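You operate a simulated robot arm through the tools that you are given. There is no shell and no other tool. Be economical: measure what you need, move in short steps, check, and stop when the job is done.

You are at the controls of a simulated two-armed robot. One attempt, no reset.

## Task
Heat the solder pot to 400 and tin the pins of bobbin C5.
Fine: open the damper and flux the pins first; bobbin back on its peg, heater off.

The check looks at the end state, three seconds after you hand in, the way a careful person would. Anything else that was tipped, shoved, dropped, spilled or broken makes it a failure.

## Robot
Two 7-joint arms with fingered hands on one trunk, on a base that drives. Base frame: it is fixed to the floor where the robot stands at the start and does not move with it; the origin is under the middle of the robot, x ahead of it, y to its left, z up; the surface under the hand at the start is at about z = 820. Lengths are in mm, angles in rad, forces in N, time in s.
The left shoulder is at the start at [81, 241, 1567], the right one opposite. With the tool pointing down near the work surface each hand reaches from about 100 to 940 mm from the robot's upright axis, wherever it stands, measured 20 degrees to its own side. Places, roughly: damper knob [600, 100, 1000]; flux box [600, -300, 800]; green test button [600, -700, 900]; heat dial [400, -200, 900]; heater switch [400, -100, 900]; red knob [500, -900, 900]; solder pot [500, -100, 900]; tester switch [500, -700, 900]. Payload 4.9 kg a hand.
The tool frame of a hand sits at the grasp point between the pads (the TCP): z along the fingers, y along the line on which they close. The tips reach 32 mm beyond it. Largest opening 200 mm; the body of the gripper starts 89 mm behind the TCP. The gripper is a hand of 4 fingers: y runs from the thumb to the fingers, the wrist lies at [0, 0, -267] in the tool frame.
Orientation is that of the tool frame in the base frame, as a unit quaternion [w, x, y, z]. With the fingers straight down and closing along the base's y, the tool's x points along the base's -x, its y along +y and its z along -z.

## Interface
- The arms move only by the tool step_arm. It takes "left_rows", "right_rows" or both (then of equal length, played together; a hand with none holds still); each is a list of rows, each a list of 2 entries, a list of its own where there are three numbers: the shift along the tool's x, y, z in cm, then the turn, a rotation vector about the tool's x, y, z in rad. In form: [[[dx, dy, dz], [wx, wy, wz]], ...]. A call has 1 to 10 rows; each row shifts and turns the commanded pose from where the row before left it, along the tool's axes as they then stand. A row lasts 0.2 s, in which the tool goes at most 50 mm and 0.15 rad; a call with a longer step from one row to the next is refused whole. A pose out of reach is approached as far as the arm can. The call stops where the force on the tool passes 40 N (or 10 N more than at its start, if that is more) or the arm is blocked; 0.2 s more then pass. In this call time passes only in rows, and 0.2 s behind the last. The reply holds the time, the measured pose of the TCP, the force on the tool along the base axes, the opening and the grip force, in the units named above and with some noise, with the torque about the TCP (base axes, N m) and any sound that the robot's microphone picked up.
- Cameras (640 x 400 px; columns grow to the right, rows downward): "scene" is now at [72.2, -50, 1728.3]; the picture's right is [-0.64, -0.77, 0.00], its down [-0.59, 0.49, -0.65] and it looks along [0.49, -0.41, -0.76] (base axes); focal length 292 px, centre (320, 200). "left" rides on the left gripper at [-69, -69, -116] in its tool frame; the picture's right is [0.71, -0.71, 0.00], its down [0.54, 0.54, -0.64] and it looks along [0.45, 0.45, 0.77] (tool axes); focal length 226 px, centre (320, 200). "right" rides on the right gripper at [69, -69, -116] in its tool frame; the picture's right is [0.71, 0.71, 0.00], its down [-0.54, 0.54, -0.64] and it looks along [-0.45, 0.46, 0.77] (tool axes); focal length 226 px, centre (320, 200). There is no depth. A picture from a camera that has moved, and an enlarged one, comes with that camera's place and axes in the base frame and with its lens. The place of the scene camera against the robot may be out by one fixed shift of up to 25 mm in any direction.
- grab_frame(camera): a new picture of that camera. No time passes.
- lift_body(by): slides the trunk up (or, below 0, down) by that many mm; the arms and the scene camera ride with it, the base frame stays. It gives what a move gives, with no picture.
- base_move(legs): drives the robot by 1 to 6 legs, each [ahead, left, turn to the left] in mm, mm and rad, along the robot's own axes; the way and the turn of a leg run together, so that a leg with both is an arc; at most 1500 mm and 3.142 rad a leg. The arms and the cameras ride along, it lands a little off, and it stops where it bumps. It gives what a move gives.
- set_fingers(finger1, finger2, finger3, thumb_bend, hand): sets how far each is bent, from 0 (flat) to 100 (curled in); at 30 the hand is open as for a grip, at 70 the pads meet at the TCP. One left out holds its place. A second passes; each finger stops where it meets its share of the squeeze, and holds until it gets a number again. It is the only way to open and close the hand. It gives what a move gives, with no picture; readings hold the bend of each and the force on the fingers (four entries, about 0 where the hand has none), thumb and palm.
- head_to(pan, tilt): turns the head with the scene camera to pan (to the left, within 1.501 rad either way) and tilt (down, from -0.506 to 1.204), counted from straight ahead of the robot. It gives what a move gives.
- enlarge(camera, box): a new picture of the part [left, top, right, bottom] of that camera's present view, enlarged. No time passes.
- sign_off(): hands the job in; it is judged then, once.

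Work in short steps. Places have to be worked out from the pictures, the camera data and where the tool is seen: move nearer, look again, correct. Check each grasp and each placing, and mend what went wrong. You have 120 turns and 92 pictures in all, those below and enlarged ones among them. Open the grippers and draw the arms clear of the work before you hand the job in, unless the task says otherwise; then end with one line.

The tools are called as name(argument=value, ...) on one line, values as JSON. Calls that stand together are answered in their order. step_arm: Moves the arms, as the interface text tells. Its arguments: {"type":"object","properties":{"left_rows":{"type":"array"},"right_rows":{"type":"array"}},"required":[]} The other tools are called the same way: lift_body (by) slides the trunk up or down; set_fingers (finger1, finger2, finger3, thumb_bend, hand) moves the fingers one by one; base_move (legs) drives the base; head_to (pan, tilt) turns the head that bears the scene camera; grab_frame (camera) takes a picture; enlarge (camera, box) takes an enlarged picture of a part of a camera's view; sign_off () hands the job in.

At the start:

```text
time: 0.0
left_position: [741.4, -140.3, 1378.1]
left_ee_rot: [0.0, 0.0, 1.0, 0.0]
left_ft_force: [0.0, -0.7, 0.7]
left_moment: [0.0, -0.01, 0.04]
left_opening: 199.9
left_finger_force: 0.1
left_shape: jaw
left_bend: [30.0, 30.0, 30.0, 30.0]
left_finger forces: [0.0, 0.0, 0.1, 0.0, 0.0, 0.0]
right_position: [422.8, -549.3, 1379.3]
right_ee_rot: [0.0, 0.0, 1.0, 0.001]
right_ft_force: [-0.4, -0.2, 0.5]
right_moment: [0.02, 0.0, 0.0]
right_opening: 199.9
right_finger_force: 0.2
right_shape: jaw
right_bend: [30.0, 30.0, 30.0, 30.0]
right_finger forces: [0.0, 0.1, 0.1, 0.0, 0.1, 0.0]
trunk travel left (down, up): [-475.0, 365.0]
robot x, y, heading: [0.1, -0.5, 0.002]
head pan, tilt: [-0.696, 0.869]
```

scene: 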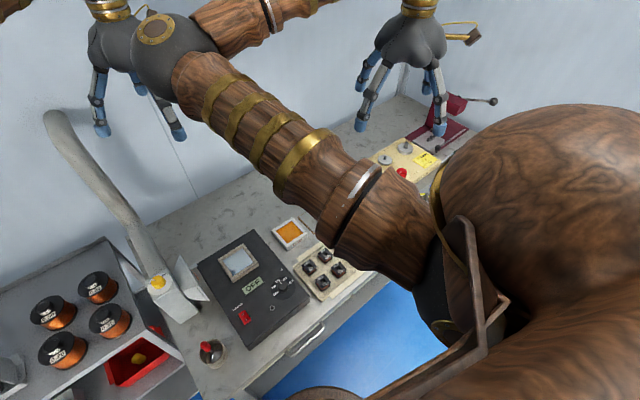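
right: 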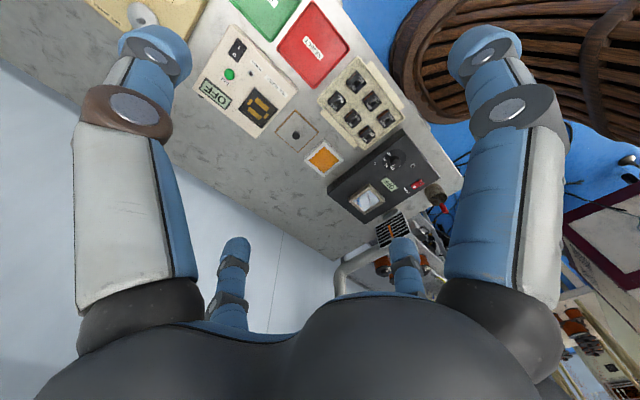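
left: 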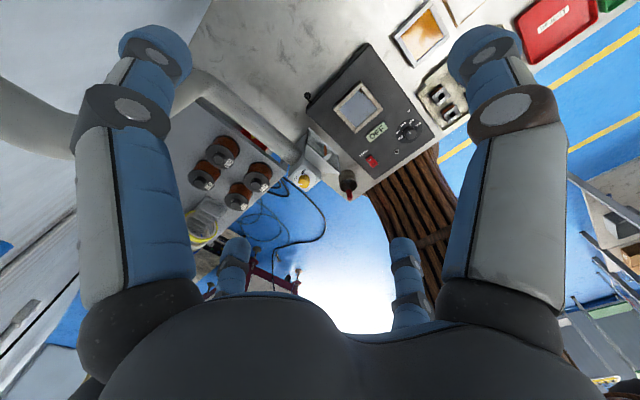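

The right arm hides part of the bench. I first enlarge the scene views to identify the items.

enlarge(camera="scene", box=[180, 200, 400, 360])

enlarge(camera="right", box=[180, 0, 480, 260])

enlarge(camera="left", box=[180, 0, 480, 260])

```text
2.50 times, centred on (290, 280) of scene
camera zoom: at [72.2, -50.0, 1728.3], right [-0.64, -0.77, 0.0], down [-0.59, 0.49, -0.65], along [0.49, -0.41, -0.76], focal length 730 px, centre (395, 0)
```

zoom: 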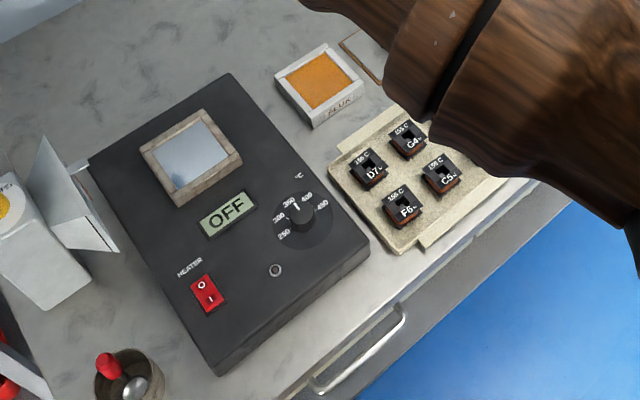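

```text
1.54 times, centred on (330, 130) of right
camera zoom: at [352.9, -617.8, 1494.6], right [-0.71, 0.71, 0.0], down [0.54, 0.54, 0.64], along [0.45, 0.46, -0.77], focal length 348 px, centre (305, 308)
```

zoom: 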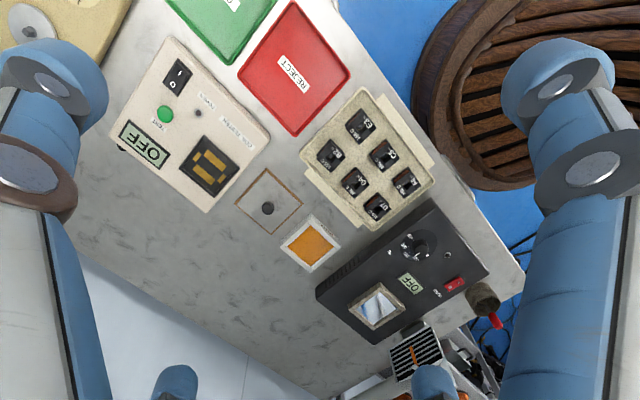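

```text
1.54 times, centred on (330, 130) of left
camera zoom: at [812.9, -207.5, 1493.9], right [-0.71, -0.71, 0.0], down [-0.54, 0.54, 0.64], along [-0.45, 0.45, -0.77], focal length 348 px, centre (305, 308)
```

zoom: 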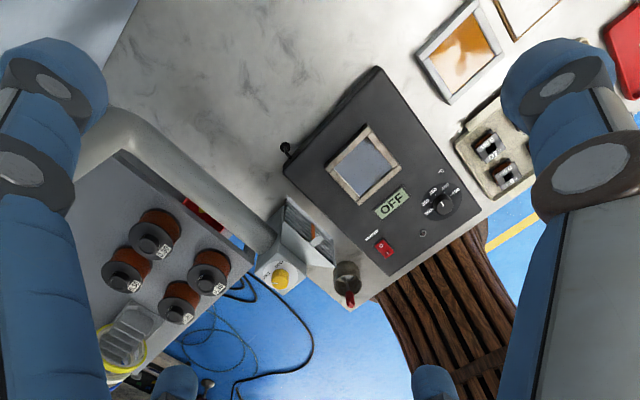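

The dial, switch, pot, flux and pallet are located. I'll move the right hand to the right, out of the view, and look closely at the damper.

step_arm(right_rows=[[[0, -4.5, 0], [0, 0, 0]], [[0, -4.5, 0], [0, 0, 0]], [[0, -4.5, 0], [0, 0, 0]], [[0, -4.5, 0], [0, 0, 0]], [[0, -4.5, 0], [0, 0, 0]], [[0, -4.5, 0], [0, 0, 0]]])

enlarge(camera="scene", box=[240, 180, 440, 305])

enlarge(camera="scene", box=[100, 220, 260, 370])

```text
time: 1.4
left_position: [740.9, -141.1, 1378.8]
left_ee_rot: [0.0, 0.0, 1.0, 0.002]
left_ft_force: [-0.2, -0.3, -0.2]
left_moment: [0.1, -0.03, 0.03]
left_opening: 200.2
left_finger_force: 0.0
left_shape: jaw
left_bend: [30.0, 30.0, 30.0, 30.0]
left_finger forces: [0.0, 0.1, 0.1, 0.1, 0.1, 0.1]
right_position: [423.3, -822.6, 1375.3]
right_ee_rot: [0.0, 0.0, 1.0, 0.001]
right_ft_force: [0.3, -0.9, -0.4]
right_moment: [0.07, -0.03, -0.03]
right_opening: 199.8
right_finger_force: 0.0
right_shape: jaw
right_bend: [30.0, 30.0, 30.0, 30.0]
right_finger forces: [0.0, 0.0, 0.0, 0.1, 0.0, 0.0]
trunk travel left (down, up): [-475.0, 365.0]
robot x, y, heading: [0.8, -1.0, 0.001]
head pan, tilt: [-0.696, 0.869]
```

```text
3.20 times, centred on (340, 242) of scene
camera zoom: at [71.2, -53.5, 1728.2], right [-0.64, -0.77, 0.0], down [-0.59, 0.49, -0.64], along [0.5, -0.41, -0.76], focal length 935 px, centre (256, 64)
```

zoom: 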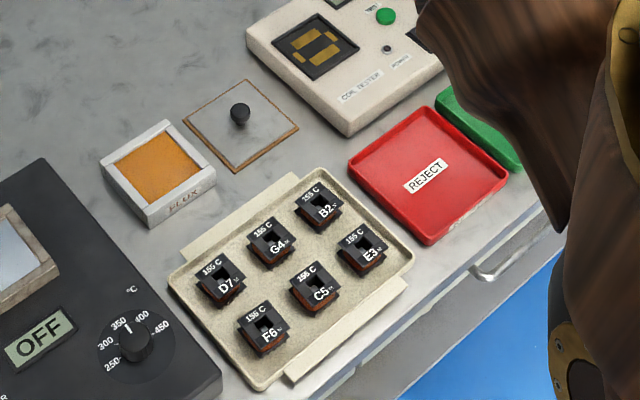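

```text
2.67 times, centred on (180, 295) of scene
camera zoom: at [71.2, -53.5, 1728.2], right [-0.64, -0.77, 0.0], down [-0.59, 0.49, -0.64], along [0.5, -0.41, -0.76], focal length 779 px, centre (693, -53)
```

zoom: 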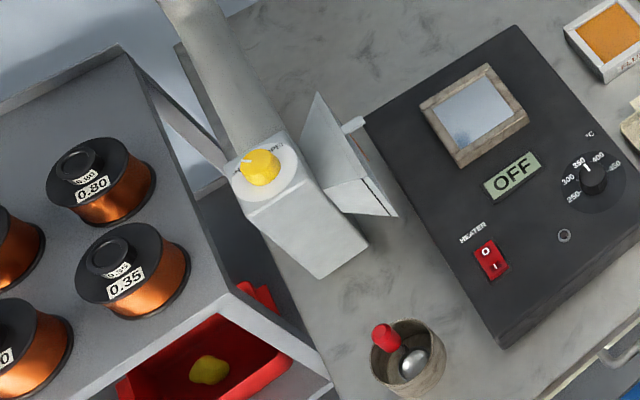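

enlarge(camera="scene", box=[145, 265, 185, 300])

enlarge(camera="scene", box=[220, 260, 310, 330])

enlarge(camera="scene", box=[290, 230, 390, 305])

```text
11.43 times, centred on (165, 282) of scene
camera zoom: at [71.2, -53.5, 1728.2], right [-0.64, -0.77, 0.0], down [-0.59, 0.49, -0.64], along [0.5, -0.41, -0.76], focal length 3338 px, centre (2091, -743)
```

zoom: 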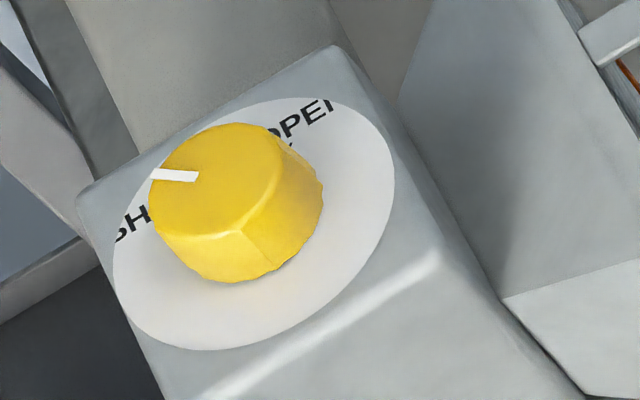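

```text
5.71 times, centred on (265, 295) of scene
camera zoom: at [71.2, -53.5, 1728.2], right [-0.64, -0.77, 0.0], down [-0.59, 0.49, -0.64], along [0.5, -0.41, -0.76], focal length 1669 px, centre (634, -343)
```

zoom: 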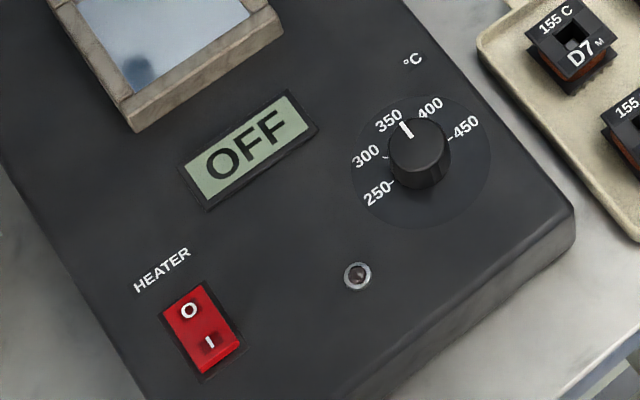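

```text
5.33 times, centred on (340, 268) of scene
camera zoom: at [71.2, -53.5, 1728.2], right [-0.64, -0.77, 0.0], down [-0.59, 0.49, -0.64], along [0.5, -0.41, -0.76], focal length 1558 px, centre (213, -160)
```

zoom: 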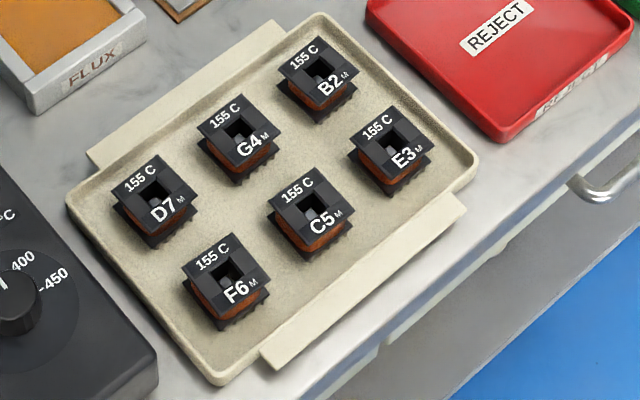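

enlarge(camera="left", box=[275, 150, 335, 190])

enlarge(camera="left", box=[260, 90, 380, 210])

```text
10.00 times, centred on (305, 170) of left
camera zoom: at [812.0, -210.6, 1494.0], right [-0.71, -0.71, 0.0], down [-0.54, 0.54, 0.64], along [-0.45, 0.46, -0.77], focal length 2261 px, centre (470, 500)
```

zoom: 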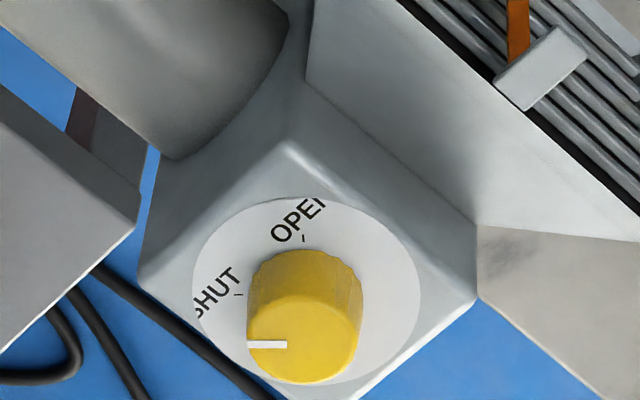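

```text
3.33 times, centred on (320, 150) of left
camera zoom: at [812.0, -210.6, 1494.0], right [-0.71, -0.71, 0.0], down [-0.54, 0.54, 0.64], along [-0.45, 0.46, -0.77], focal length 754 px, centre (320, 367)
```

zoom: 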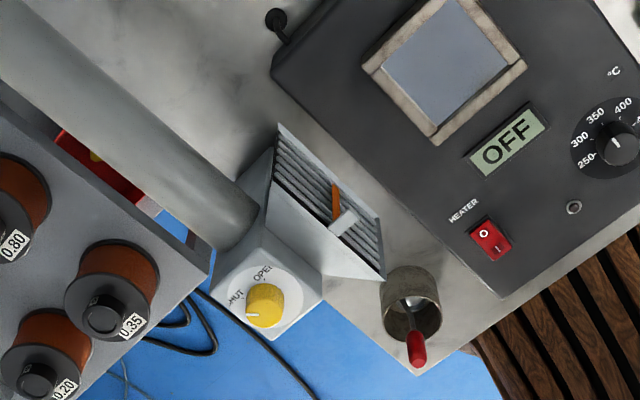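

Knob axis is vertical at about [603, 65]; it points at SHUT, and OPEN is 90° clockwise seen from above. I look at the duct around it with the head.

head_to(pan=0.0, tilt=0.75)

grab_frame(camera="scene")

```text
time: 2.5
left_position: [742.4, -138.7, 1378.6]
left_ee_rot: [0.0, 0.0, 1.0, 0.0]
left_ft_force: [-0.1, -0.2, 0.0]
left_moment: [0.01, 0.01, 0.02]
left_opening: 199.8
left_finger_force: 0.0
left_shape: jaw
left_bend: [30.0, 30.0, 30.0, 30.0]
left_finger forces: [0.0, 0.1, 0.0, 0.0, 0.1, 0.0]
right_position: [424.5, -818.9, 1377.1]
right_ee_rot: [0.001, 0.001, 1.0, 0.0]
right_ft_force: [0.7, -0.7, -0.1]
right_moment: [0.0, 0.0, 0.0]
right_opening: 199.9
right_finger_force: 0.1
right_shape: jaw
right_bend: [30.0, 30.0, 30.0, 30.0]
right_finger forces: [0.1, 0.1, 0.0, 0.0, 0.0, 0.0]
trunk travel left (down, up): [-475.0, 365.0]
robot x, y, heading: [4.1, 4.9, 0.001]
head pan, tilt: [0.0, 0.75]
```

```text
78 pictures are left
camera scene: at [95.9, -0.2, 1737.8], right [0.0, -1.0, 0.0], down [-0.68, 0.0, -0.73], along [0.73, 0.0, -0.68], focal length 292 px, centre (320, 200)
```

scene: 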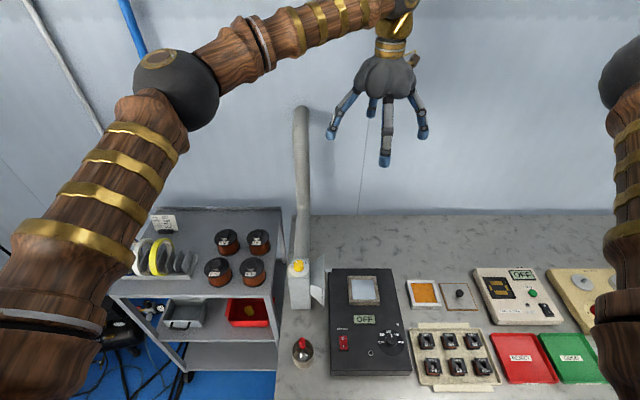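

The duct runs level behind the hood and then up, so the knob is free from above. The hand looks like a four-way claw, so I test closing only two fingers as a pair.

set_fingers(hand="left", finger1=56, finger2=0, finger3=56, thumb_bend=0)

grab_frame(camera="left")

enlarge(camera="scene", box=[300, 0, 480, 180])

```text
time: 3.5
left_position: [743.1, -139.7, 1377.9]
left_ee_rot: [0.0, 0.0, 1.0, 0.001]
left_ft_force: [-0.2, 0.1, 0.7]
left_moment: [0.01, 0.03, -0.03]
left_opening: 136.2
left_finger_force: 0.0
left_shape: fingers
left_bend: [56.0, 1.0, 56.0, 0.0]
left_finger forces: [0.0, 0.1, 0.1, 0.0, 0.0, 0.1]
right_position: [423.1, -820.0, 1376.5]
right_ee_rot: [0.0, 0.0, 1.0, 0.0]
right_ft_force: [0.0, 0.5, 0.0]
right_moment: [0.02, 0.0, 0.02]
right_opening: 200.1
right_finger_force: 0.1
right_shape: jaw
right_bend: [30.0, 30.0, 30.0, 30.0]
right_finger forces: [0.0, 0.0, 0.0, 0.0, 0.1, 0.0]
trunk travel left (down, up): [-475.0, 365.0]
robot x, y, heading: [-0.0, -0.9, 0.002]
head pan, tilt: [0.0, 0.75]
```

```text
77 pictures are left
camera left: at [812.9, -207.7, 1493.9], right [-0.71, -0.71, 0.0], down [-0.54, 0.54, 0.64], along [-0.45, 0.45, -0.77], focal length 226 px, centre (320, 200)
```

left: 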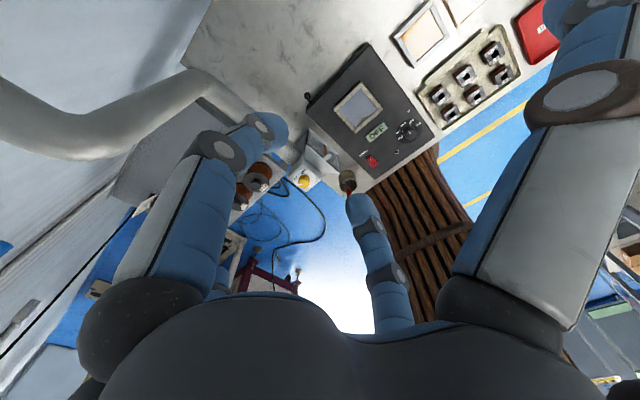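

```text
2.22 times, centred on (390, 90) of scene
camera zoom: at [95.8, -0.6, 1737.8], right [0.0, -1.0, 0.0], down [-0.68, 0.0, -0.73], along [0.73, 0.0, -0.68], focal length 649 px, centre (164, 444)
```

zoom: 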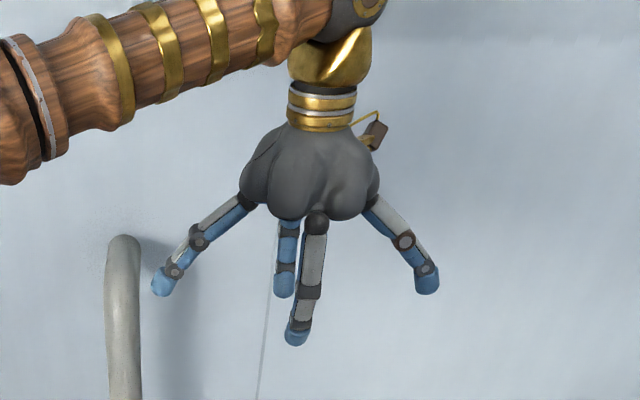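

The pair closes along tool x. I bring the left hand over the knob and pre-turn it.

step_arm(left_rows=[[[2.37, 3.43, 2.5], [0, 0, 0]], [[2.37, 3.43, 2.5], [0, 0, 0]], [[2.37, 3.43, 2.5], [0, 0, 0]], [[2.37, 3.43, 2.5], [0, 0, 0]], [[2.37, 3.43, 2.5], [0, 0, 0]], [[2.37, 3.43, 2.5], [0, 0, 0]], [[0, 0, 1.5], [0, 0, -0.14]], [[0, 0, 1.5], [0, 0, -0.14]], [[0, 0, 1.5], [0, 0, -0.14]], [[0, 0, 1.5], [0, 0, -0.14]]])

step_arm(left_rows=[[[0, 0, 1], [0, 0, -0.1125]], [[0, 0, 1], [0, 0, -0.1125]]])

grab_frame(camera="left")

grab_frame(camera="scene")

```text
time: 5.7
left_position: [599.5, 67.3, 1167.7]
left_ee_rot: [0.001, -0.277, 0.961, 0.0]
left_ft_force: [0.3, -0.3, -0.5]
left_moment: [0.0, -0.01, -0.03]
left_opening: 136.4
left_finger_force: 0.1
left_shape: fingers
left_bend: [56.0, 1.0, 56.0, 0.0]
left_finger forces: [0.0, 0.0, 0.0, 0.1, 0.0, 0.0]
right_position: [424.0, -818.7, 1376.4]
right_ee_rot: [0.001, -0.001, 1.0, 0.001]
right_ft_force: [0.3, -0.2, 0.0]
right_moment: [0.01, 0.01, 0.01]
right_opening: 199.7
right_finger_force: 0.2
right_shape: jaw
right_bend: [30.0, 30.0, 30.0, 30.0]
right_finger forces: [0.0, 0.0, 0.1, 0.0, 0.0, 0.0]
trunk travel left (down, up): [-475.0, 365.0]
robot x, y, heading: [0.6, 0.2, 0.002]
head pan, tilt: [0.0, 0.75]
```

```text
time: 6.3
left_position: [600.0, 67.5, 1147.4]
left_ee_rot: [0.0, -0.384, 0.923, 0.0]
left_ft_force: [-0.2, 0.0, 0.9]
left_moment: [-0.04, 0.0, 0.0]
left_opening: 136.1
left_finger_force: 0.1
left_shape: fingers
left_bend: [56.0, 1.0, 56.0, 0.0]
left_finger forces: [0.0, 0.0, 0.1, 0.1, 0.0, 0.1]
right_position: [424.4, -820.7, 1377.7]
right_ee_rot: [-0.001, 0.0, 1.0, 0.0]
right_ft_force: [0.0, -0.5, -0.9]
right_moment: [-0.03, 0.02, -0.02]
right_opening: 199.8
right_finger_force: 0.2
right_shape: jaw
right_bend: [30.0, 30.0, 30.0, 30.0]
right_finger forces: [0.0, 0.0, 0.0, 0.1, 0.1, 0.0]
trunk travel left (down, up): [-475.0, 365.0]
robot x, y, heading: [3.3, 1.4, 0.001]
head pan, tilt: [0.0, 0.75]
```

```text
75 pictures are left
camera left: at [699.8, 68.1, 1263.0], right [0.0, -1.0, 0.0], down [-0.77, 0.0, 0.64], along [-0.64, 0.0, -0.77], focal length 226 px, centre (320, 200)
```

left: 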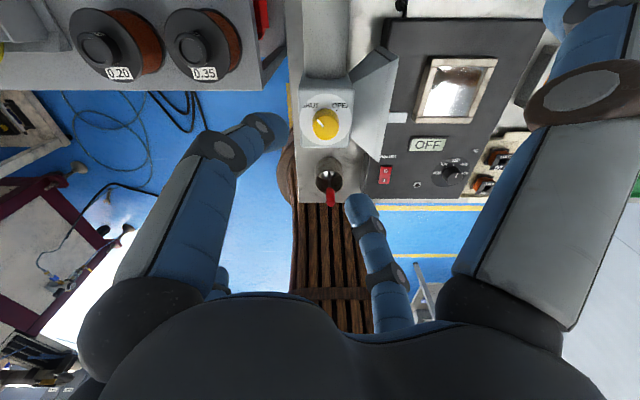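

```text
74 pictures are left
camera scene: at [96.3, -0.5, 1737.8], right [0.0, -1.0, 0.0], down [-0.68, 0.0, -0.73], along [0.73, 0.0, -0.68], focal length 292 px, centre (320, 200)
```

scene: 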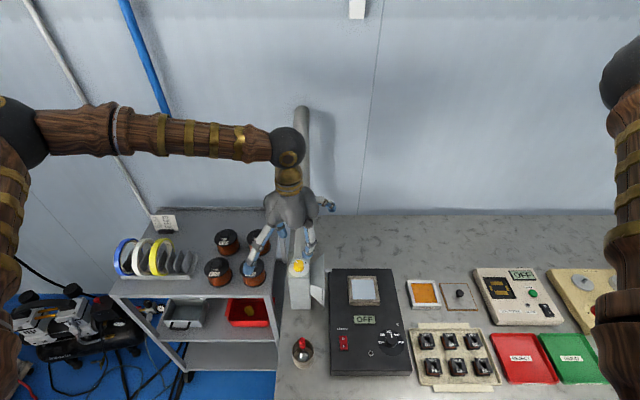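

enlarge(camera="left", box=[280, 60, 380, 160])

enlarge(camera="scene", box=[230, 170, 370, 310])

```text
4.00 times, centred on (330, 110) of left
camera zoom: at [699.8, 68.1, 1263.0], right [0.0, -1.0, 0.0], down [-0.77, 0.0, 0.64], along [-0.64, 0.0, -0.77], focal length 904 px, centre (280, 560)
```

zoom: 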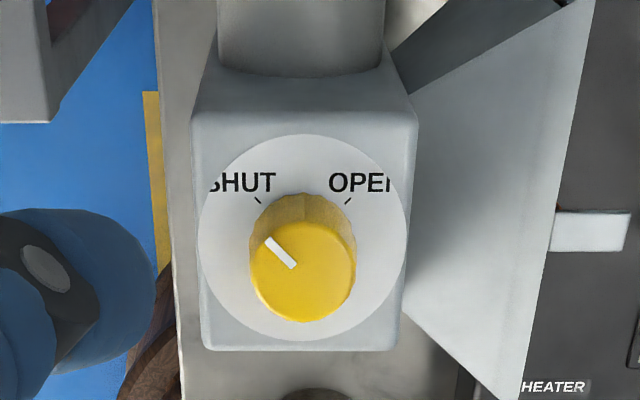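

```text
2.86 times, centred on (300, 240) of scene
camera zoom: at [96.3, -0.5, 1737.8], right [0.0, -1.0, 0.0], down [-0.68, 0.0, -0.73], along [0.73, 0.0, -0.68], focal length 834 px, centre (377, 86)
```

zoom: 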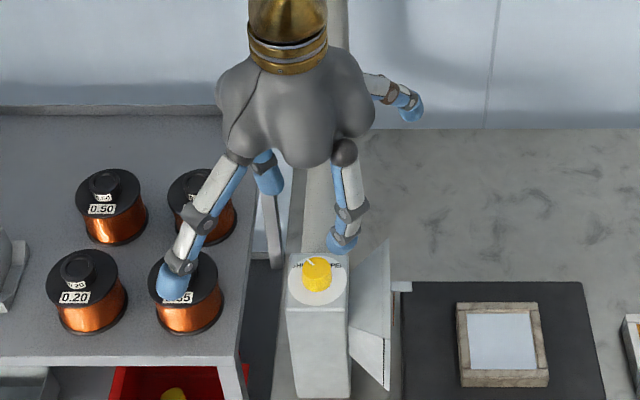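

Knob top is near [602, 62, 1021], its disc at about 995. I align and lower the finger pair around it.

step_arm(left_rows=[[[0.2, -0.5, 2.5], [0, 0, 0]], [[0, 0, 2.5], [0, 0, 0]], [[0, 0, 2.5], [0, 0, 0]], [[0, 0, 2.2], [0, 0, 0]]])

enlarge(camera="left", box=[220, 60, 420, 260])

enlarge(camera="scene", box=[230, 200, 370, 340])

```text
time: 7.3
left_position: [602.4, 62.2, 1050.5]
left_ee_rot: [0.0, -0.383, 0.924, 0.001]
left_ft_force: [0.1, 0.8, 0.5]
left_moment: [-0.02, 0.03, -0.04]
left_opening: 136.5
left_finger_force: 0.0
left_shape: fingers
left_bend: [56.0, 1.0, 56.0, 0.0]
left_finger forces: [0.1, 0.0, 0.0, 0.0, 0.1, 0.0]
right_position: [424.2, -818.4, 1378.2]
right_ee_rot: [-0.001, 0.0, 1.0, 0.0]
right_ft_force: [0.4, 0.5, 0.0]
right_moment: [-0.02, 0.02, 0.02]
right_opening: 200.2
right_finger_force: 0.0
right_shape: jaw
right_bend: [30.0, 30.0, 30.0, 30.0]
right_finger forces: [0.0, 0.0, 0.0, 0.0, 0.0, 0.0]
trunk travel left (down, up): [-475.0, 365.0]
robot x, y, heading: [-0.3, -0.7, 0.001]
head pan, tilt: [0.0, 0.75]
```

```text
2.00 times, centred on (320, 160) of left
camera zoom: at [701.3, 62.8, 1166.5], right [0.0, -1.0, 0.0], down [-0.77, 0.0, 0.64], along [-0.64, 0.0, -0.77], focal length 452 px, centre (320, 280)
```

zoom: 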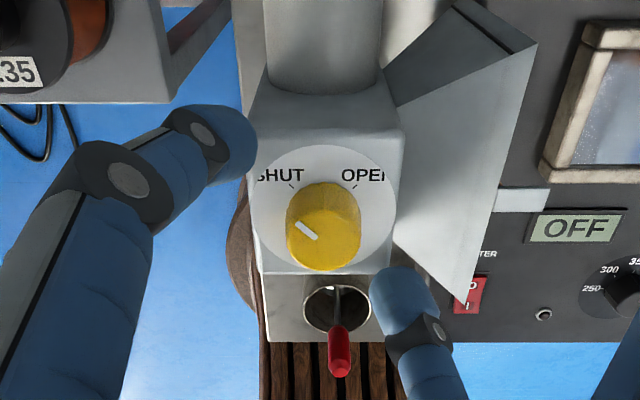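

```text
2.86 times, centred on (300, 270) of scene
camera zoom: at [96.3, -0.6, 1737.8], right [0.0, -1.0, 0.0], down [-0.68, 0.0, -0.73], along [0.73, 0.0, -0.68], focal length 834 px, centre (377, 0)
```

zoom: 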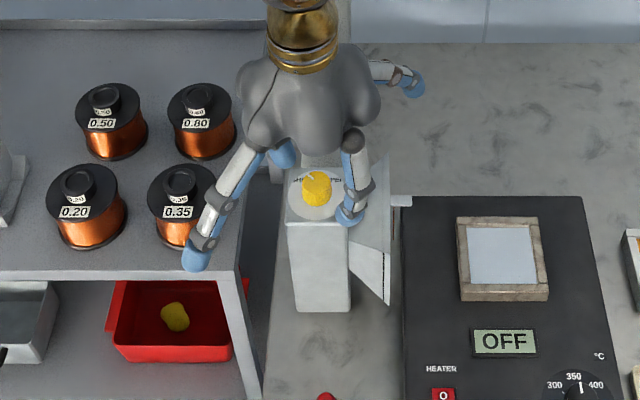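

Well aligned. I lower 15 mm more and close the pair on the knob.

step_arm(left_rows=[[[0, 0, 0.8], [0, 0, 0]], [[0, 0, 0.7], [0, 0, 0]]])

set_fingers(hand="left", finger1=70, finger3=70)

enlarge(camera="left", box=[220, 60, 420, 260])

```text
time: 7.8
left_position: [601.0, 57.5, 1046.0]
left_ee_rot: [0.001, -0.382, 0.924, -0.006]
left_ft_force: [-3.4, -0.5, 25.0]
left_moment: [-0.62, 0.87, -0.05]
left_opening: 137.4
left_finger_force: 13.3
left_shape: fingers
left_bend: [55.0, 1.0, 56.0, 0.0]
left_finger forces: [1.6, 0.1, 24.4, 0.0, 0.0, 0.0]
right_position: [421.4, -819.4, 1378.3]
right_ee_rot: [0.0, 0.0, 1.0, 0.001]
right_ft_force: [1.2, -0.1, 0.2]
right_moment: [-0.02, -0.02, -0.01]
right_opening: 200.0
right_finger_force: 0.1
right_shape: jaw
right_bend: [30.0, 30.0, 30.0, 30.0]
right_finger forces: [0.1, 0.1, 0.0, 0.0, 0.0, 0.0]
trunk travel left (down, up): [-475.0, 365.0]
robot x, y, heading: [0.3, -2.5, -0.001]
head pan, tilt: [0.0, 0.75]
stopped in row 2 (left hand): the force on the tool passed its limit at 46 N (the readings are from after the stop); the commanded pose is now the measured one
```

```text
time: 8.5
left_position: [606.0, 59.5, 1044.1]
left_ee_rot: [0.003, -0.382, 0.924, -0.005]
left_ft_force: [4.4, 6.2, 17.3]
left_moment: [0.81, -0.66, 0.03]
left_opening: 137.3
left_finger_force: 12.2
left_shape: fingers
left_bend: [57.0, 1.0, 61.0, 0.0]
left_finger forces: [24.0, 0.0, 0.2, 0.0, 0.1, 0.0]
right_position: [424.9, -818.4, 1377.8]
right_ee_rot: [-0.001, -0.001, 1.0, 0.0]
right_ft_force: [0.3, 0.2, 1.1]
right_moment: [0.0, 0.02, 0.01]
right_opening: 200.0
right_finger_force: 0.1
right_shape: jaw
right_bend: [30.0, 30.0, 30.0, 30.0]
right_finger forces: [0.0, 0.0, 0.0, 0.0, 0.0, 0.0]
trunk travel left (down, up): [-475.0, 365.0]
robot x, y, heading: [-0.8, 0.1, -0.002]
head pan, tilt: [0.0, 0.75]
stopped (left hand): the force on the tool passed its limit at 41 N (the readings are from after the stop); the commanded pose is now the measured one
```

```text
2.00 times, centred on (320, 160) of left
camera zoom: at [704.3, 61.9, 1161.2], right [0.0, -1.0, 0.01], down [-0.77, 0.0, 0.64], along [-0.64, -0.01, -0.77], focal length 452 px, centre (320, 280)
```

zoom: 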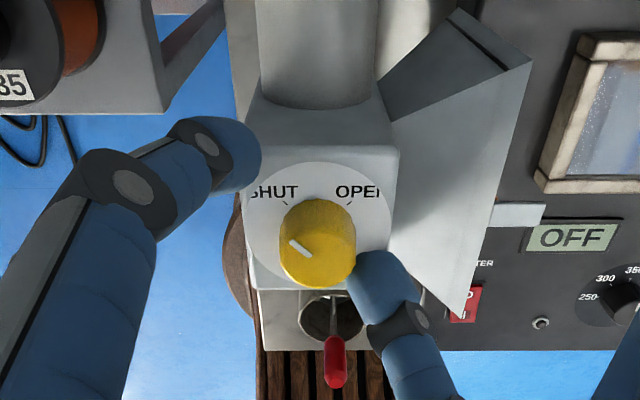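

The moments show that the fingertips themselves touched the disc: at this bend they reach about 48 mm below the TCP. I reopen, raise 8 mm, recentre and close again.

set_fingers(hand="left", finger1=56, finger3=56)

step_arm(left_rows=[[[0, 0, -0.9], [0, 0, 0]], [[0.25, 0.45, 0], [0, 0, 0]], [[0, 0, 0], [0, 0, 0]]])

```text
time: 9.5
left_position: [601.9, 58.9, 1044.2]
left_ee_rot: [0.001, -0.381, 0.924, -0.005]
left_ft_force: [1.0, 1.7, 19.2]
left_moment: [-0.09, 0.21, 0.06]
left_opening: 137.5
left_finger_force: 12.3
left_shape: fingers
left_bend: [56.0, 1.0, 58.0, 0.0]
left_finger forces: [8.8, 0.0, 14.4, 0.1, 0.0, 0.1]
right_position: [422.0, -819.7, 1378.3]
right_ee_rot: [0.0, 0.0, 1.0, 0.0]
right_ft_force: [0.7, -0.2, -0.1]
right_moment: [-0.02, 0.02, 0.01]
right_opening: 200.1
right_finger_force: 0.1
right_shape: jaw
right_bend: [30.0, 30.0, 30.0, 30.0]
right_finger forces: [0.0, 0.1, 0.1, 0.1, 0.1, 0.0]
trunk travel left (down, up): [-475.0, 365.0]
robot x, y, heading: [-1.6, -1.8, -0.004]
head pan, tilt: [0.0, 0.75]
```

```text
time: 10.3
left_position: [597.2, 59.4, 1051.4]
left_ee_rot: [0.0, -0.382, 0.924, -0.004]
left_ft_force: [0.4, 0.1, -0.1]
left_moment: [-0.01, -0.01, 0.04]
left_opening: 136.4
left_finger_force: 0.0
left_shape: fingers
left_bend: [56.0, 1.0, 56.0, 0.0]
left_finger forces: [0.0, 0.0, 0.1, 0.0, 0.0, 0.0]
right_position: [422.9, -821.3, 1378.1]
right_ee_rot: [0.0, 0.0, 1.0, -0.001]
right_ft_force: [-0.5, 0.6, 0.4]
right_moment: [0.0, -0.01, -0.02]
right_opening: 199.7
right_finger_force: 0.0
right_shape: jaw
right_bend: [30.0, 30.0, 30.0, 30.0]
right_finger forces: [0.0, 0.0, 0.1, 0.2, 0.0, 0.1]
trunk travel left (down, up): [-475.0, 365.0]
robot x, y, heading: [2.3, 1.1, 0.001]
head pan, tilt: [0.0, 0.75]
```

step_arm(left_rows=[[[-0.4, -0.2, -0.15], [0, 0, 0]], [[0, 0, 0], [0, 0, 0]]])

set_fingers(hand="left", finger1=68, finger3=68)

enlarge(camera="left", box=[220, 60, 420, 260])

```text
time: 10.9
left_position: [601.6, 62.6, 1056.5]
left_ee_rot: [0.0, -0.382, 0.924, -0.004]
left_ft_force: [0.4, 0.5, 1.0]
left_moment: [-0.01, -0.01, 0.0]
left_opening: 136.4
left_finger_force: 0.1
left_shape: fingers
left_bend: [56.0, 1.0, 56.0, 0.0]
left_finger forces: [0.0, 0.1, 0.0, 0.1, 0.0, 0.0]
right_position: [423.7, -819.7, 1376.9]
right_ee_rot: [0.0, 0.0, 1.0, 0.0]
right_ft_force: [-0.1, 0.6, -0.2]
right_moment: [-0.03, 0.02, -0.01]
right_opening: 199.9
right_finger_force: 0.0
right_shape: jaw
right_bend: [30.0, 30.0, 30.0, 30.0]
right_finger forces: [0.0, 0.0, 0.0, 0.1, 0.0, 0.0]
trunk travel left (down, up): [-475.0, 365.0]
robot x, y, heading: [3.1, -0.6, -0.003]
head pan, tilt: [0.0, 0.75]
```

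```text
time: 11.9
left_position: [602.1, 61.2, 1055.8]
left_ee_rot: [0.0, -0.382, 0.924, -0.004]
left_ft_force: [-1.2, -1.9, 0.2]
left_moment: [-0.02, 0.0, -0.02]
left_opening: 130.0
left_finger_force: 3.8
left_shape: fingers
left_bend: [66.0, 1.0, 65.0, 0.0]
left_finger forces: [2.7, 0.0, 4.9, 0.1, 0.0, 0.1]
right_position: [423.8, -818.8, 1377.6]
right_ee_rot: [0.0, 0.0, 1.0, -0.001]
right_ft_force: [0.1, 0.2, -0.2]
right_moment: [0.01, 0.02, 0.01]
right_opening: 200.1
right_finger_force: 0.0
right_shape: jaw
right_bend: [30.0, 30.0, 30.0, 30.0]
right_finger forces: [0.0, 0.1, 0.1, 0.1, 0.0, 0.0]
trunk travel left (down, up): [-475.0, 365.0]
robot x, y, heading: [1.0, -4.1, -0.005]
head pan, tilt: [0.0, 0.75]
```

```text
2.00 times, centred on (320, 160) of left
camera zoom: at [701.1, 62.8, 1171.4], right [0.0, -1.0, 0.01], down [-0.77, 0.01, 0.64], along [-0.64, -0.01, -0.77], focal length 452 px, centre (320, 280)
```

zoom: 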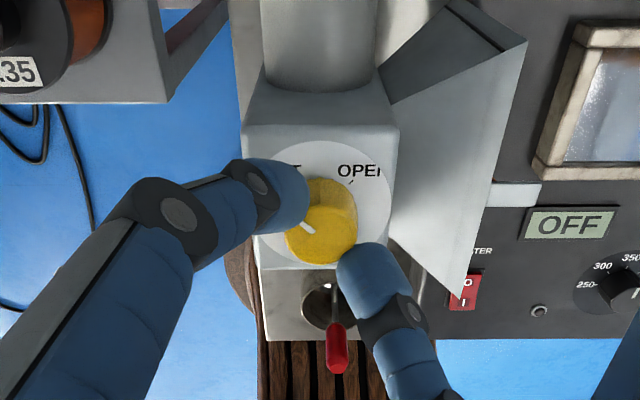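

Both fingers touch the knob. I tighten and turn clockwise.

set_fingers(hand="left", finger1=76, finger3=76)

step_arm(left_rows=[[[0, 0, 0], [0, 0, 0.14]], [[0, 0, 0], [0, 0, 0.14]], [[0, 0, 0], [0, 0, 0.14]], [[0, 0, 0], [0, 0, 0.14]], [[0, 0, 0], [0, 0, 0.14]], [[0, 0, 0], [0, 0, 0.14]]])

enlarge(camera="left", box=[220, 60, 420, 260])

```text
time: 12.9
left_position: [601.0, 61.5, 1054.5]
left_ee_rot: [0.0, -0.382, 0.924, -0.004]
left_ft_force: [-1.1, -0.9, -1.0]
left_moment: [-0.01, -0.01, 0.0]
left_opening: 129.6
left_finger_force: 7.7
left_shape: fingers
left_bend: [67.0, 1.0, 65.0, 0.0]
left_finger forces: [6.8, 0.0, 8.0, 0.0, 0.0, 0.0]
right_position: [423.1, -820.4, 1377.7]
right_ee_rot: [0.001, 0.0, 1.0, 0.0]
right_ft_force: [-0.1, -0.1, -0.1]
right_moment: [0.01, 0.0, 0.0]
right_opening: 199.9
right_finger_force: 0.3
right_shape: jaw
right_bend: [30.0, 30.0, 30.0, 30.0]
right_finger forces: [0.1, 0.1, 0.0, 0.0, 0.0, 0.0]
trunk travel left (down, up): [-475.0, 365.0]
robot x, y, heading: [-2.3, 0.0, -0.004]
head pan, tilt: [0.0, 0.75]
```

```text
time: 14.3
left_position: [602.4, 60.1, 1054.2]
left_ee_rot: [0.002, 0.029, 1.0, -0.003]
left_ft_force: [0.9, -3.6, 4.0]
left_moment: [-0.09, -0.04, -0.01]
left_opening: 129.0
left_finger_force: 9.2
left_shape: fingers
left_bend: [66.0, 1.0, 65.0, 0.0]
left_finger forces: [9.6, 0.1, 9.2, 0.0, 0.1, 0.1]
right_position: [423.5, -820.0, 1377.0]
right_ee_rot: [0.0, 0.0, 1.0, 0.002]
right_ft_force: [-0.6, 0.7, -0.2]
right_moment: [-0.02, 0.01, -0.04]
right_opening: 199.8
right_finger_force: 0.1
right_shape: jaw
right_bend: [30.0, 30.0, 30.0, 30.0]
right_finger forces: [0.1, 0.0, 0.1, 0.0, 0.0, 0.1]
trunk travel left (down, up): [-475.0, 365.0]
robot x, y, heading: [1.7, 1.0, -0.003]
head pan, tilt: [0.0, 0.75]
```

```text
2.00 times, centred on (320, 160) of left
camera zoom: at [668.0, -10.4, 1171.3], right [-0.75, -0.66, 0.0], down [-0.51, 0.58, 0.64], along [-0.42, 0.47, -0.77], focal length 452 px, centre (320, 280)
```

zoom: 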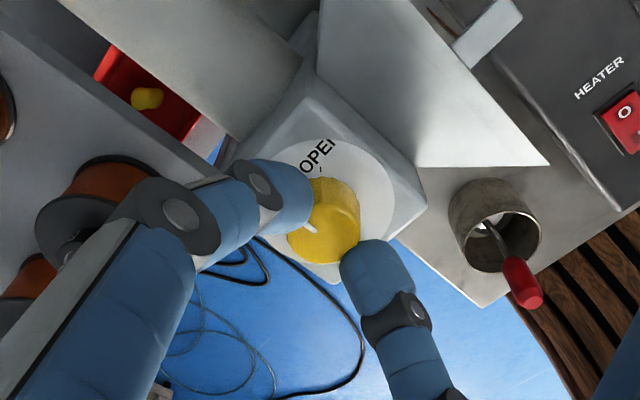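

The pointer turns with the hand. I turn on the rest of the way.

step_arm(left_rows=[[[0, 0, 0], [0, 0, 0.13]], [[0, 0, 0], [0, 0, 0.13]], [[0, 0, 0], [0, 0, 0.13]], [[0, 0, 0], [0, 0, 0.13]], [[0, 0, 0], [0, 0, 0.13]], [[0, 0, 0], [0, 0, 0.11]]])

enlarge(camera="left", box=[220, 60, 420, 260])

enlarge(camera="scene", box=[270, 240, 330, 300])

```text
time: 15.7
left_position: [602.2, 61.5, 1054.9]
left_ee_rot: [0.003, 0.398, 0.917, -0.003]
left_ft_force: [-2.2, -5.0, 1.3]
left_moment: [-0.12, 0.07, 0.01]
left_opening: 127.6
left_finger_force: 8.3
left_shape: fingers
left_bend: [66.0, 1.0, 65.0, 0.0]
left_finger forces: [8.9, 0.0, 7.9, 0.1, 0.0, 0.1]
right_position: [424.0, -820.1, 1376.8]
right_ee_rot: [0.0, 0.0, 1.0, 0.0]
right_ft_force: [-0.1, 0.2, 0.3]
right_moment: [-0.01, 0.01, -0.01]
right_opening: 200.2
right_finger_force: 0.0
right_shape: jaw
right_bend: [30.0, 30.0, 30.0, 30.0]
right_finger forces: [0.0, 0.0, 0.0, 0.1, 0.0, 0.0]
trunk travel left (down, up): [-475.0, 365.0]
robot x, y, heading: [0.8, 1.3, 0.003]
head pan, tilt: [0.0, 0.75]
```

```text
2.00 times, centred on (320, 160) of left
camera zoom: at [600.2, -35.2, 1171.6], right [-1.0, 0.03, 0.0], down [0.02, 0.77, 0.64], along [0.02, 0.64, -0.77], focal length 452 px, centre (320, 280)
```

zoom: 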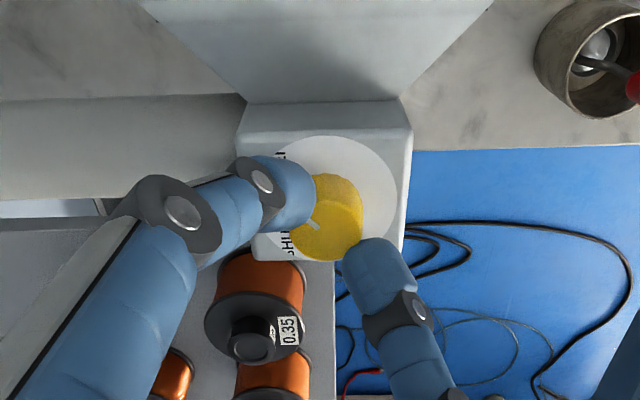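

```text
6.67 times, centred on (300, 270) of scene
camera zoom: at [95.5, -1.3, 1737.8], right [0.0, -1.0, 0.0], down [-0.68, 0.0, -0.73], along [0.73, 0.0, -0.68], focal length 1947 px, centre (453, -267)
```

zoom: 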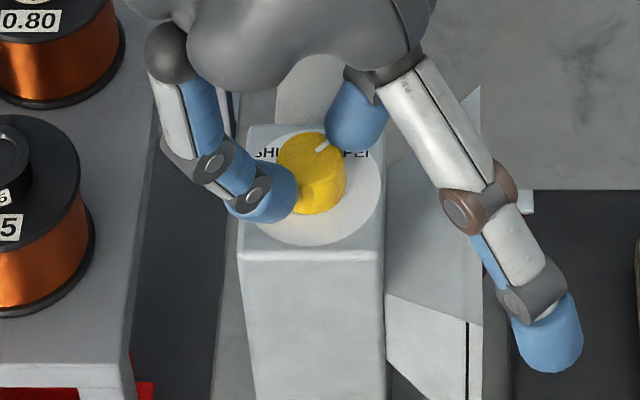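

set_fingers(hand="left", finger1=54, finger3=54)

step_arm(left_rows=[[[0, 0, -4], [0, 0, 0]], [[0, 0, -4], [0, 0, 0]], [[0, 0, -4], [0, 0, -0.14]], [[0, 0, -4], [0, 0, -0.14]], [[0, 0, -2], [0, 0, -0.14]], [[0, 0, 0], [0, 0, -0.14]], [[0, 0, 0], [0, 0, -0.14]]])

enlarge(camera="scene", box=[270, 240, 330, 300])

enlarge(camera="left", box=[260, 60, 400, 180])

```text
time: 16.7
left_position: [602.1, 61.3, 1055.4]
left_ee_rot: [0.003, 0.397, 0.918, -0.003]
left_ft_force: [1.3, 0.3, 0.1]
left_moment: [-0.01, -0.01, 0.04]
left_opening: 137.8
left_finger_force: 0.2
left_shape: fingers
left_bend: [54.0, 1.0, 54.0, 0.0]
left_finger forces: [0.0, 0.1, 0.0, 0.0, 0.0, 0.1]
right_position: [423.6, -819.6, 1375.7]
right_ee_rot: [0.0, 0.0, 1.0, 0.0]
right_ft_force: [-0.4, 0.6, -0.6]
right_moment: [0.03, 0.02, 0.02]
right_opening: 199.8
right_finger_force: 0.1
right_shape: jaw
right_bend: [30.0, 30.0, 30.0, 30.0]
right_finger forces: [0.1, 0.1, 0.0, 0.0, 0.0, 0.0]
trunk travel left (down, up): [-475.0, 365.0]
robot x, y, heading: [-1.6, -0.9, 0.0]
head pan, tilt: [0.0, 0.75]
```

```text
time: 18.3
left_position: [603.3, 63.1, 1235.9]
left_ee_rot: [0.003, 0.056, 0.998, -0.003]
left_ft_force: [0.5, -0.2, -1.0]
left_moment: [0.0, 0.04, 0.02]
left_opening: 137.8
left_finger_force: 0.1
left_shape: fingers
left_bend: [54.0, 1.0, 54.0, 0.0]
left_finger forces: [0.1, 0.0, 0.1, 0.1, 0.1, 0.0]
right_position: [423.1, -820.6, 1377.8]
right_ee_rot: [0.001, 0.001, 1.0, 0.0]
right_ft_force: [-0.4, 0.1, -0.6]
right_moment: [-0.02, -0.01, -0.01]
right_opening: 200.1
right_finger_force: 0.1
right_shape: jaw
right_bend: [30.0, 30.0, 30.0, 30.0]
right_finger forces: [0.1, 0.0, 0.1, 0.0, 0.0, 0.1]
trunk travel left (down, up): [-475.0, 365.0]
robot x, y, heading: [-1.6, 0.2, 0.004]
head pan, tilt: [0.0, 0.75]
```

```text
6.67 times, centred on (300, 270) of scene
camera zoom: at [95.7, -0.6, 1737.8], right [0.0, -1.0, 0.0], down [-0.68, 0.0, -0.73], along [0.73, 0.0, -0.68], focal length 1947 px, centre (453, -267)
```

zoom: 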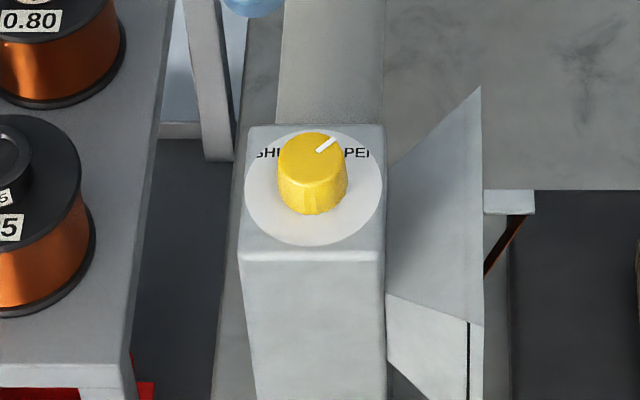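

```text
3.33 times, centred on (330, 120) of left
camera zoom: at [663.8, -11.4, 1352.6], right [-0.78, -0.62, 0.0], down [-0.48, 0.6, 0.64], along [-0.4, 0.5, -0.77], focal length 754 px, centre (287, 467)
```

zoom: 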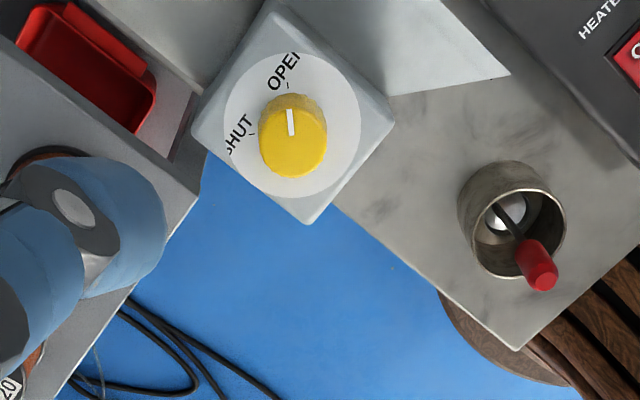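

The pointer is at OPEN. Now I bring the left hand over the heater unit to look at the dial and switch closely.

step_arm(left_rows=[[[0, 0, 0], [0, 0, -0.112]], [[2.4, -3.6, 0.8], [0, 0, 0]], [[2.4, -3.6, 0.8], [0, 0, 0]], [[2.4, -3.6, 0.8], [0, 0, 0]], [[2.4, -3.6, 0.8], [0, 0, 0]], [[2.4, -3.6, 0.8], [0, 0, 0]], [[2.4, -3.6, 0.8], [0, 0, 0]], [[2.4, -3.6, 0.8], [0, 0, 0]]])

grab_frame(camera="left")

grab_frame(camera="scene")

```text
time: 20.1
left_position: [431.6, -191.8, 1181.7]
left_ee_rot: [0.004, 0.002, 1.0, -0.004]
left_ft_force: [-0.1, 0.6, 0.9]
left_moment: [0.04, 0.02, 0.0]
left_opening: 137.9
left_finger_force: 0.1
left_shape: fingers
left_bend: [54.0, 1.0, 54.0, 0.0]
left_finger forces: [0.1, 0.0, 0.1, 0.0, 0.0, 0.1]
right_position: [423.2, -821.1, 1375.4]
right_ee_rot: [0.0, 0.0, 1.0, 0.001]
right_ft_force: [0.6, -0.1, 1.2]
right_moment: [0.04, -0.02, -0.03]
right_opening: 200.0
right_finger_force: 0.0
right_shape: jaw
right_bend: [30.0, 30.0, 30.0, 30.0]
right_finger forces: [0.0, 0.1, 0.0, 0.0, 0.0, 0.0]
trunk travel left (down, up): [-475.0, 365.0]
robot x, y, heading: [-2.0, -0.3, -0.003]
head pan, tilt: [0.0, 0.75]
```

```text
62 pictures are left
camera left: at [501.8, -259.9, 1297.2], right [-0.71, -0.71, 0.0], down [-0.54, 0.55, 0.64], along [-0.45, 0.45, -0.77], focal length 226 px, centre (320, 200)
```

left: 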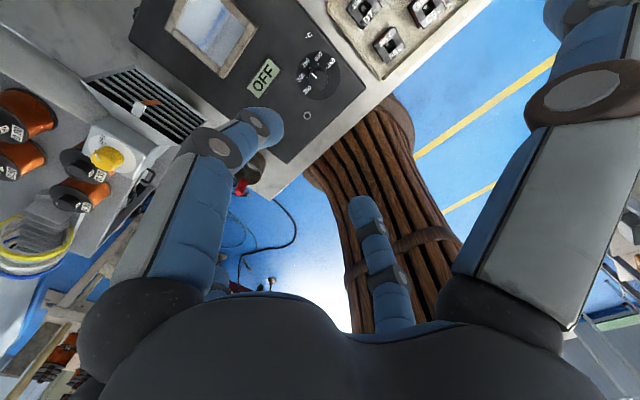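

```text
61 pictures are left
camera scene: at [95.0, -3.4, 1737.9], right [0.0, -1.0, 0.0], down [-0.68, 0.0, -0.73], along [0.73, 0.0, -0.68], focal length 292 px, centre (320, 200)
```

scene: 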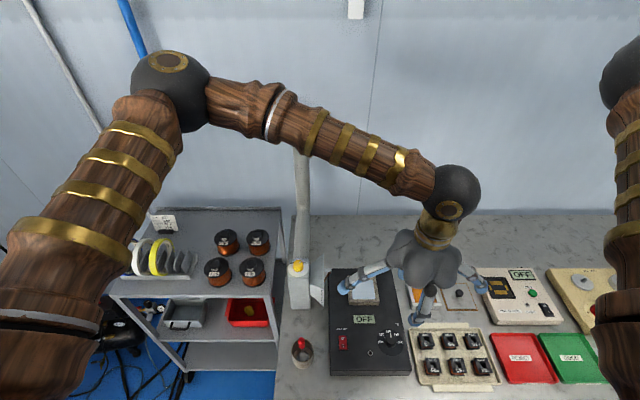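

enlarge(camera="left", box=[270, 20, 390, 140])

enlarge(camera="scene", box=[320, 290, 430, 380])

```text
3.33 times, centred on (330, 80) of left
camera zoom: at [501.8, -259.9, 1297.2], right [-0.71, -0.71, 0.0], down [-0.54, 0.55, 0.64], along [-0.45, 0.45, -0.77], focal length 754 px, centre (287, 600)
```

zoom: 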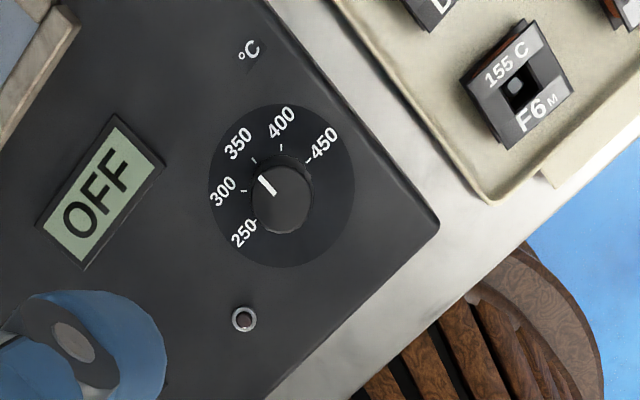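

```text
4.44 times, centred on (375, 335) of scene
camera zoom: at [95.0, -3.4, 1737.9], right [0.0, -1.0, 0.0], down [-0.68, 0.0, -0.73], along [0.73, 0.0, -0.68], focal length 1298 px, centre (76, -400)
```

zoom: 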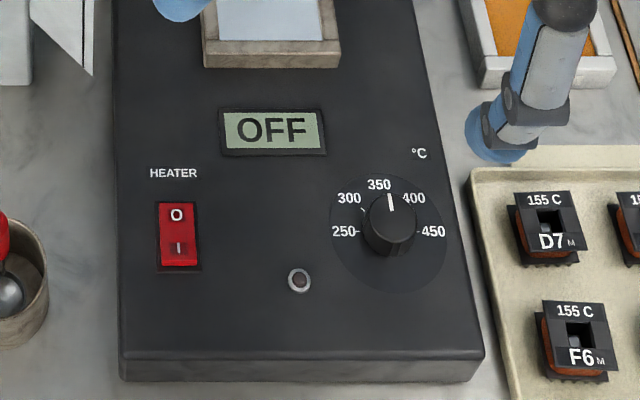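

Dial points at 350; 400 is 45° clockwise. I lower the hand for a second sight line to fix the dial's place.

step_arm(left_rows=[[[-0.4, -0.4, 4], [0, 0, 0]], [[-0.4, -0.4, 4], [0, 0, 0]], [[0, 0, 4], [0, 0, 0]]])

enlarge(camera="left", box=[220, 40, 420, 240])

```text
time: 20.9
left_position: [441.2, -199.3, 1061.6]
left_ee_rot: [0.003, 0.001, 1.0, -0.004]
left_ft_force: [-0.7, 0.1, 1.1]
left_moment: [0.01, 0.02, 0.02]
left_opening: 137.9
left_finger_force: 0.1
left_shape: fingers
left_bend: [54.0, 1.0, 54.0, 0.0]
left_finger forces: [0.0, 0.1, 0.0, 0.0, 0.0, 0.0]
right_position: [423.9, -820.1, 1376.4]
right_ee_rot: [-0.001, -0.001, 1.0, 0.0]
right_ft_force: [-0.1, -0.5, 0.5]
right_moment: [0.01, 0.03, -0.01]
right_opening: 200.1
right_finger_force: 0.0
right_shape: jaw
right_bend: [30.0, 30.0, 30.0, 30.0]
right_finger forces: [0.1, 0.0, 0.0, 0.0, 0.0, 0.0]
trunk travel left (down, up): [-475.0, 365.0]
robot x, y, heading: [-1.4, -1.5, -0.001]
head pan, tilt: [0.0, 0.75]
```

```text
2.00 times, centred on (320, 140) of left
camera zoom: at [511.5, -266.1, 1177.8], right [-0.71, -0.7, 0.0], down [-0.54, 0.55, 0.64], along [-0.45, 0.45, -0.77], focal length 452 px, centre (320, 320)
```

zoom: 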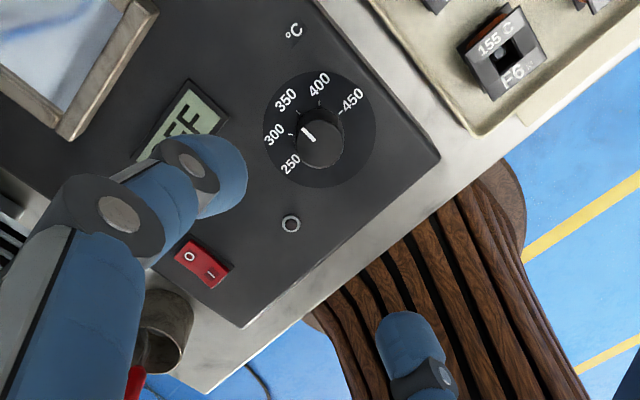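

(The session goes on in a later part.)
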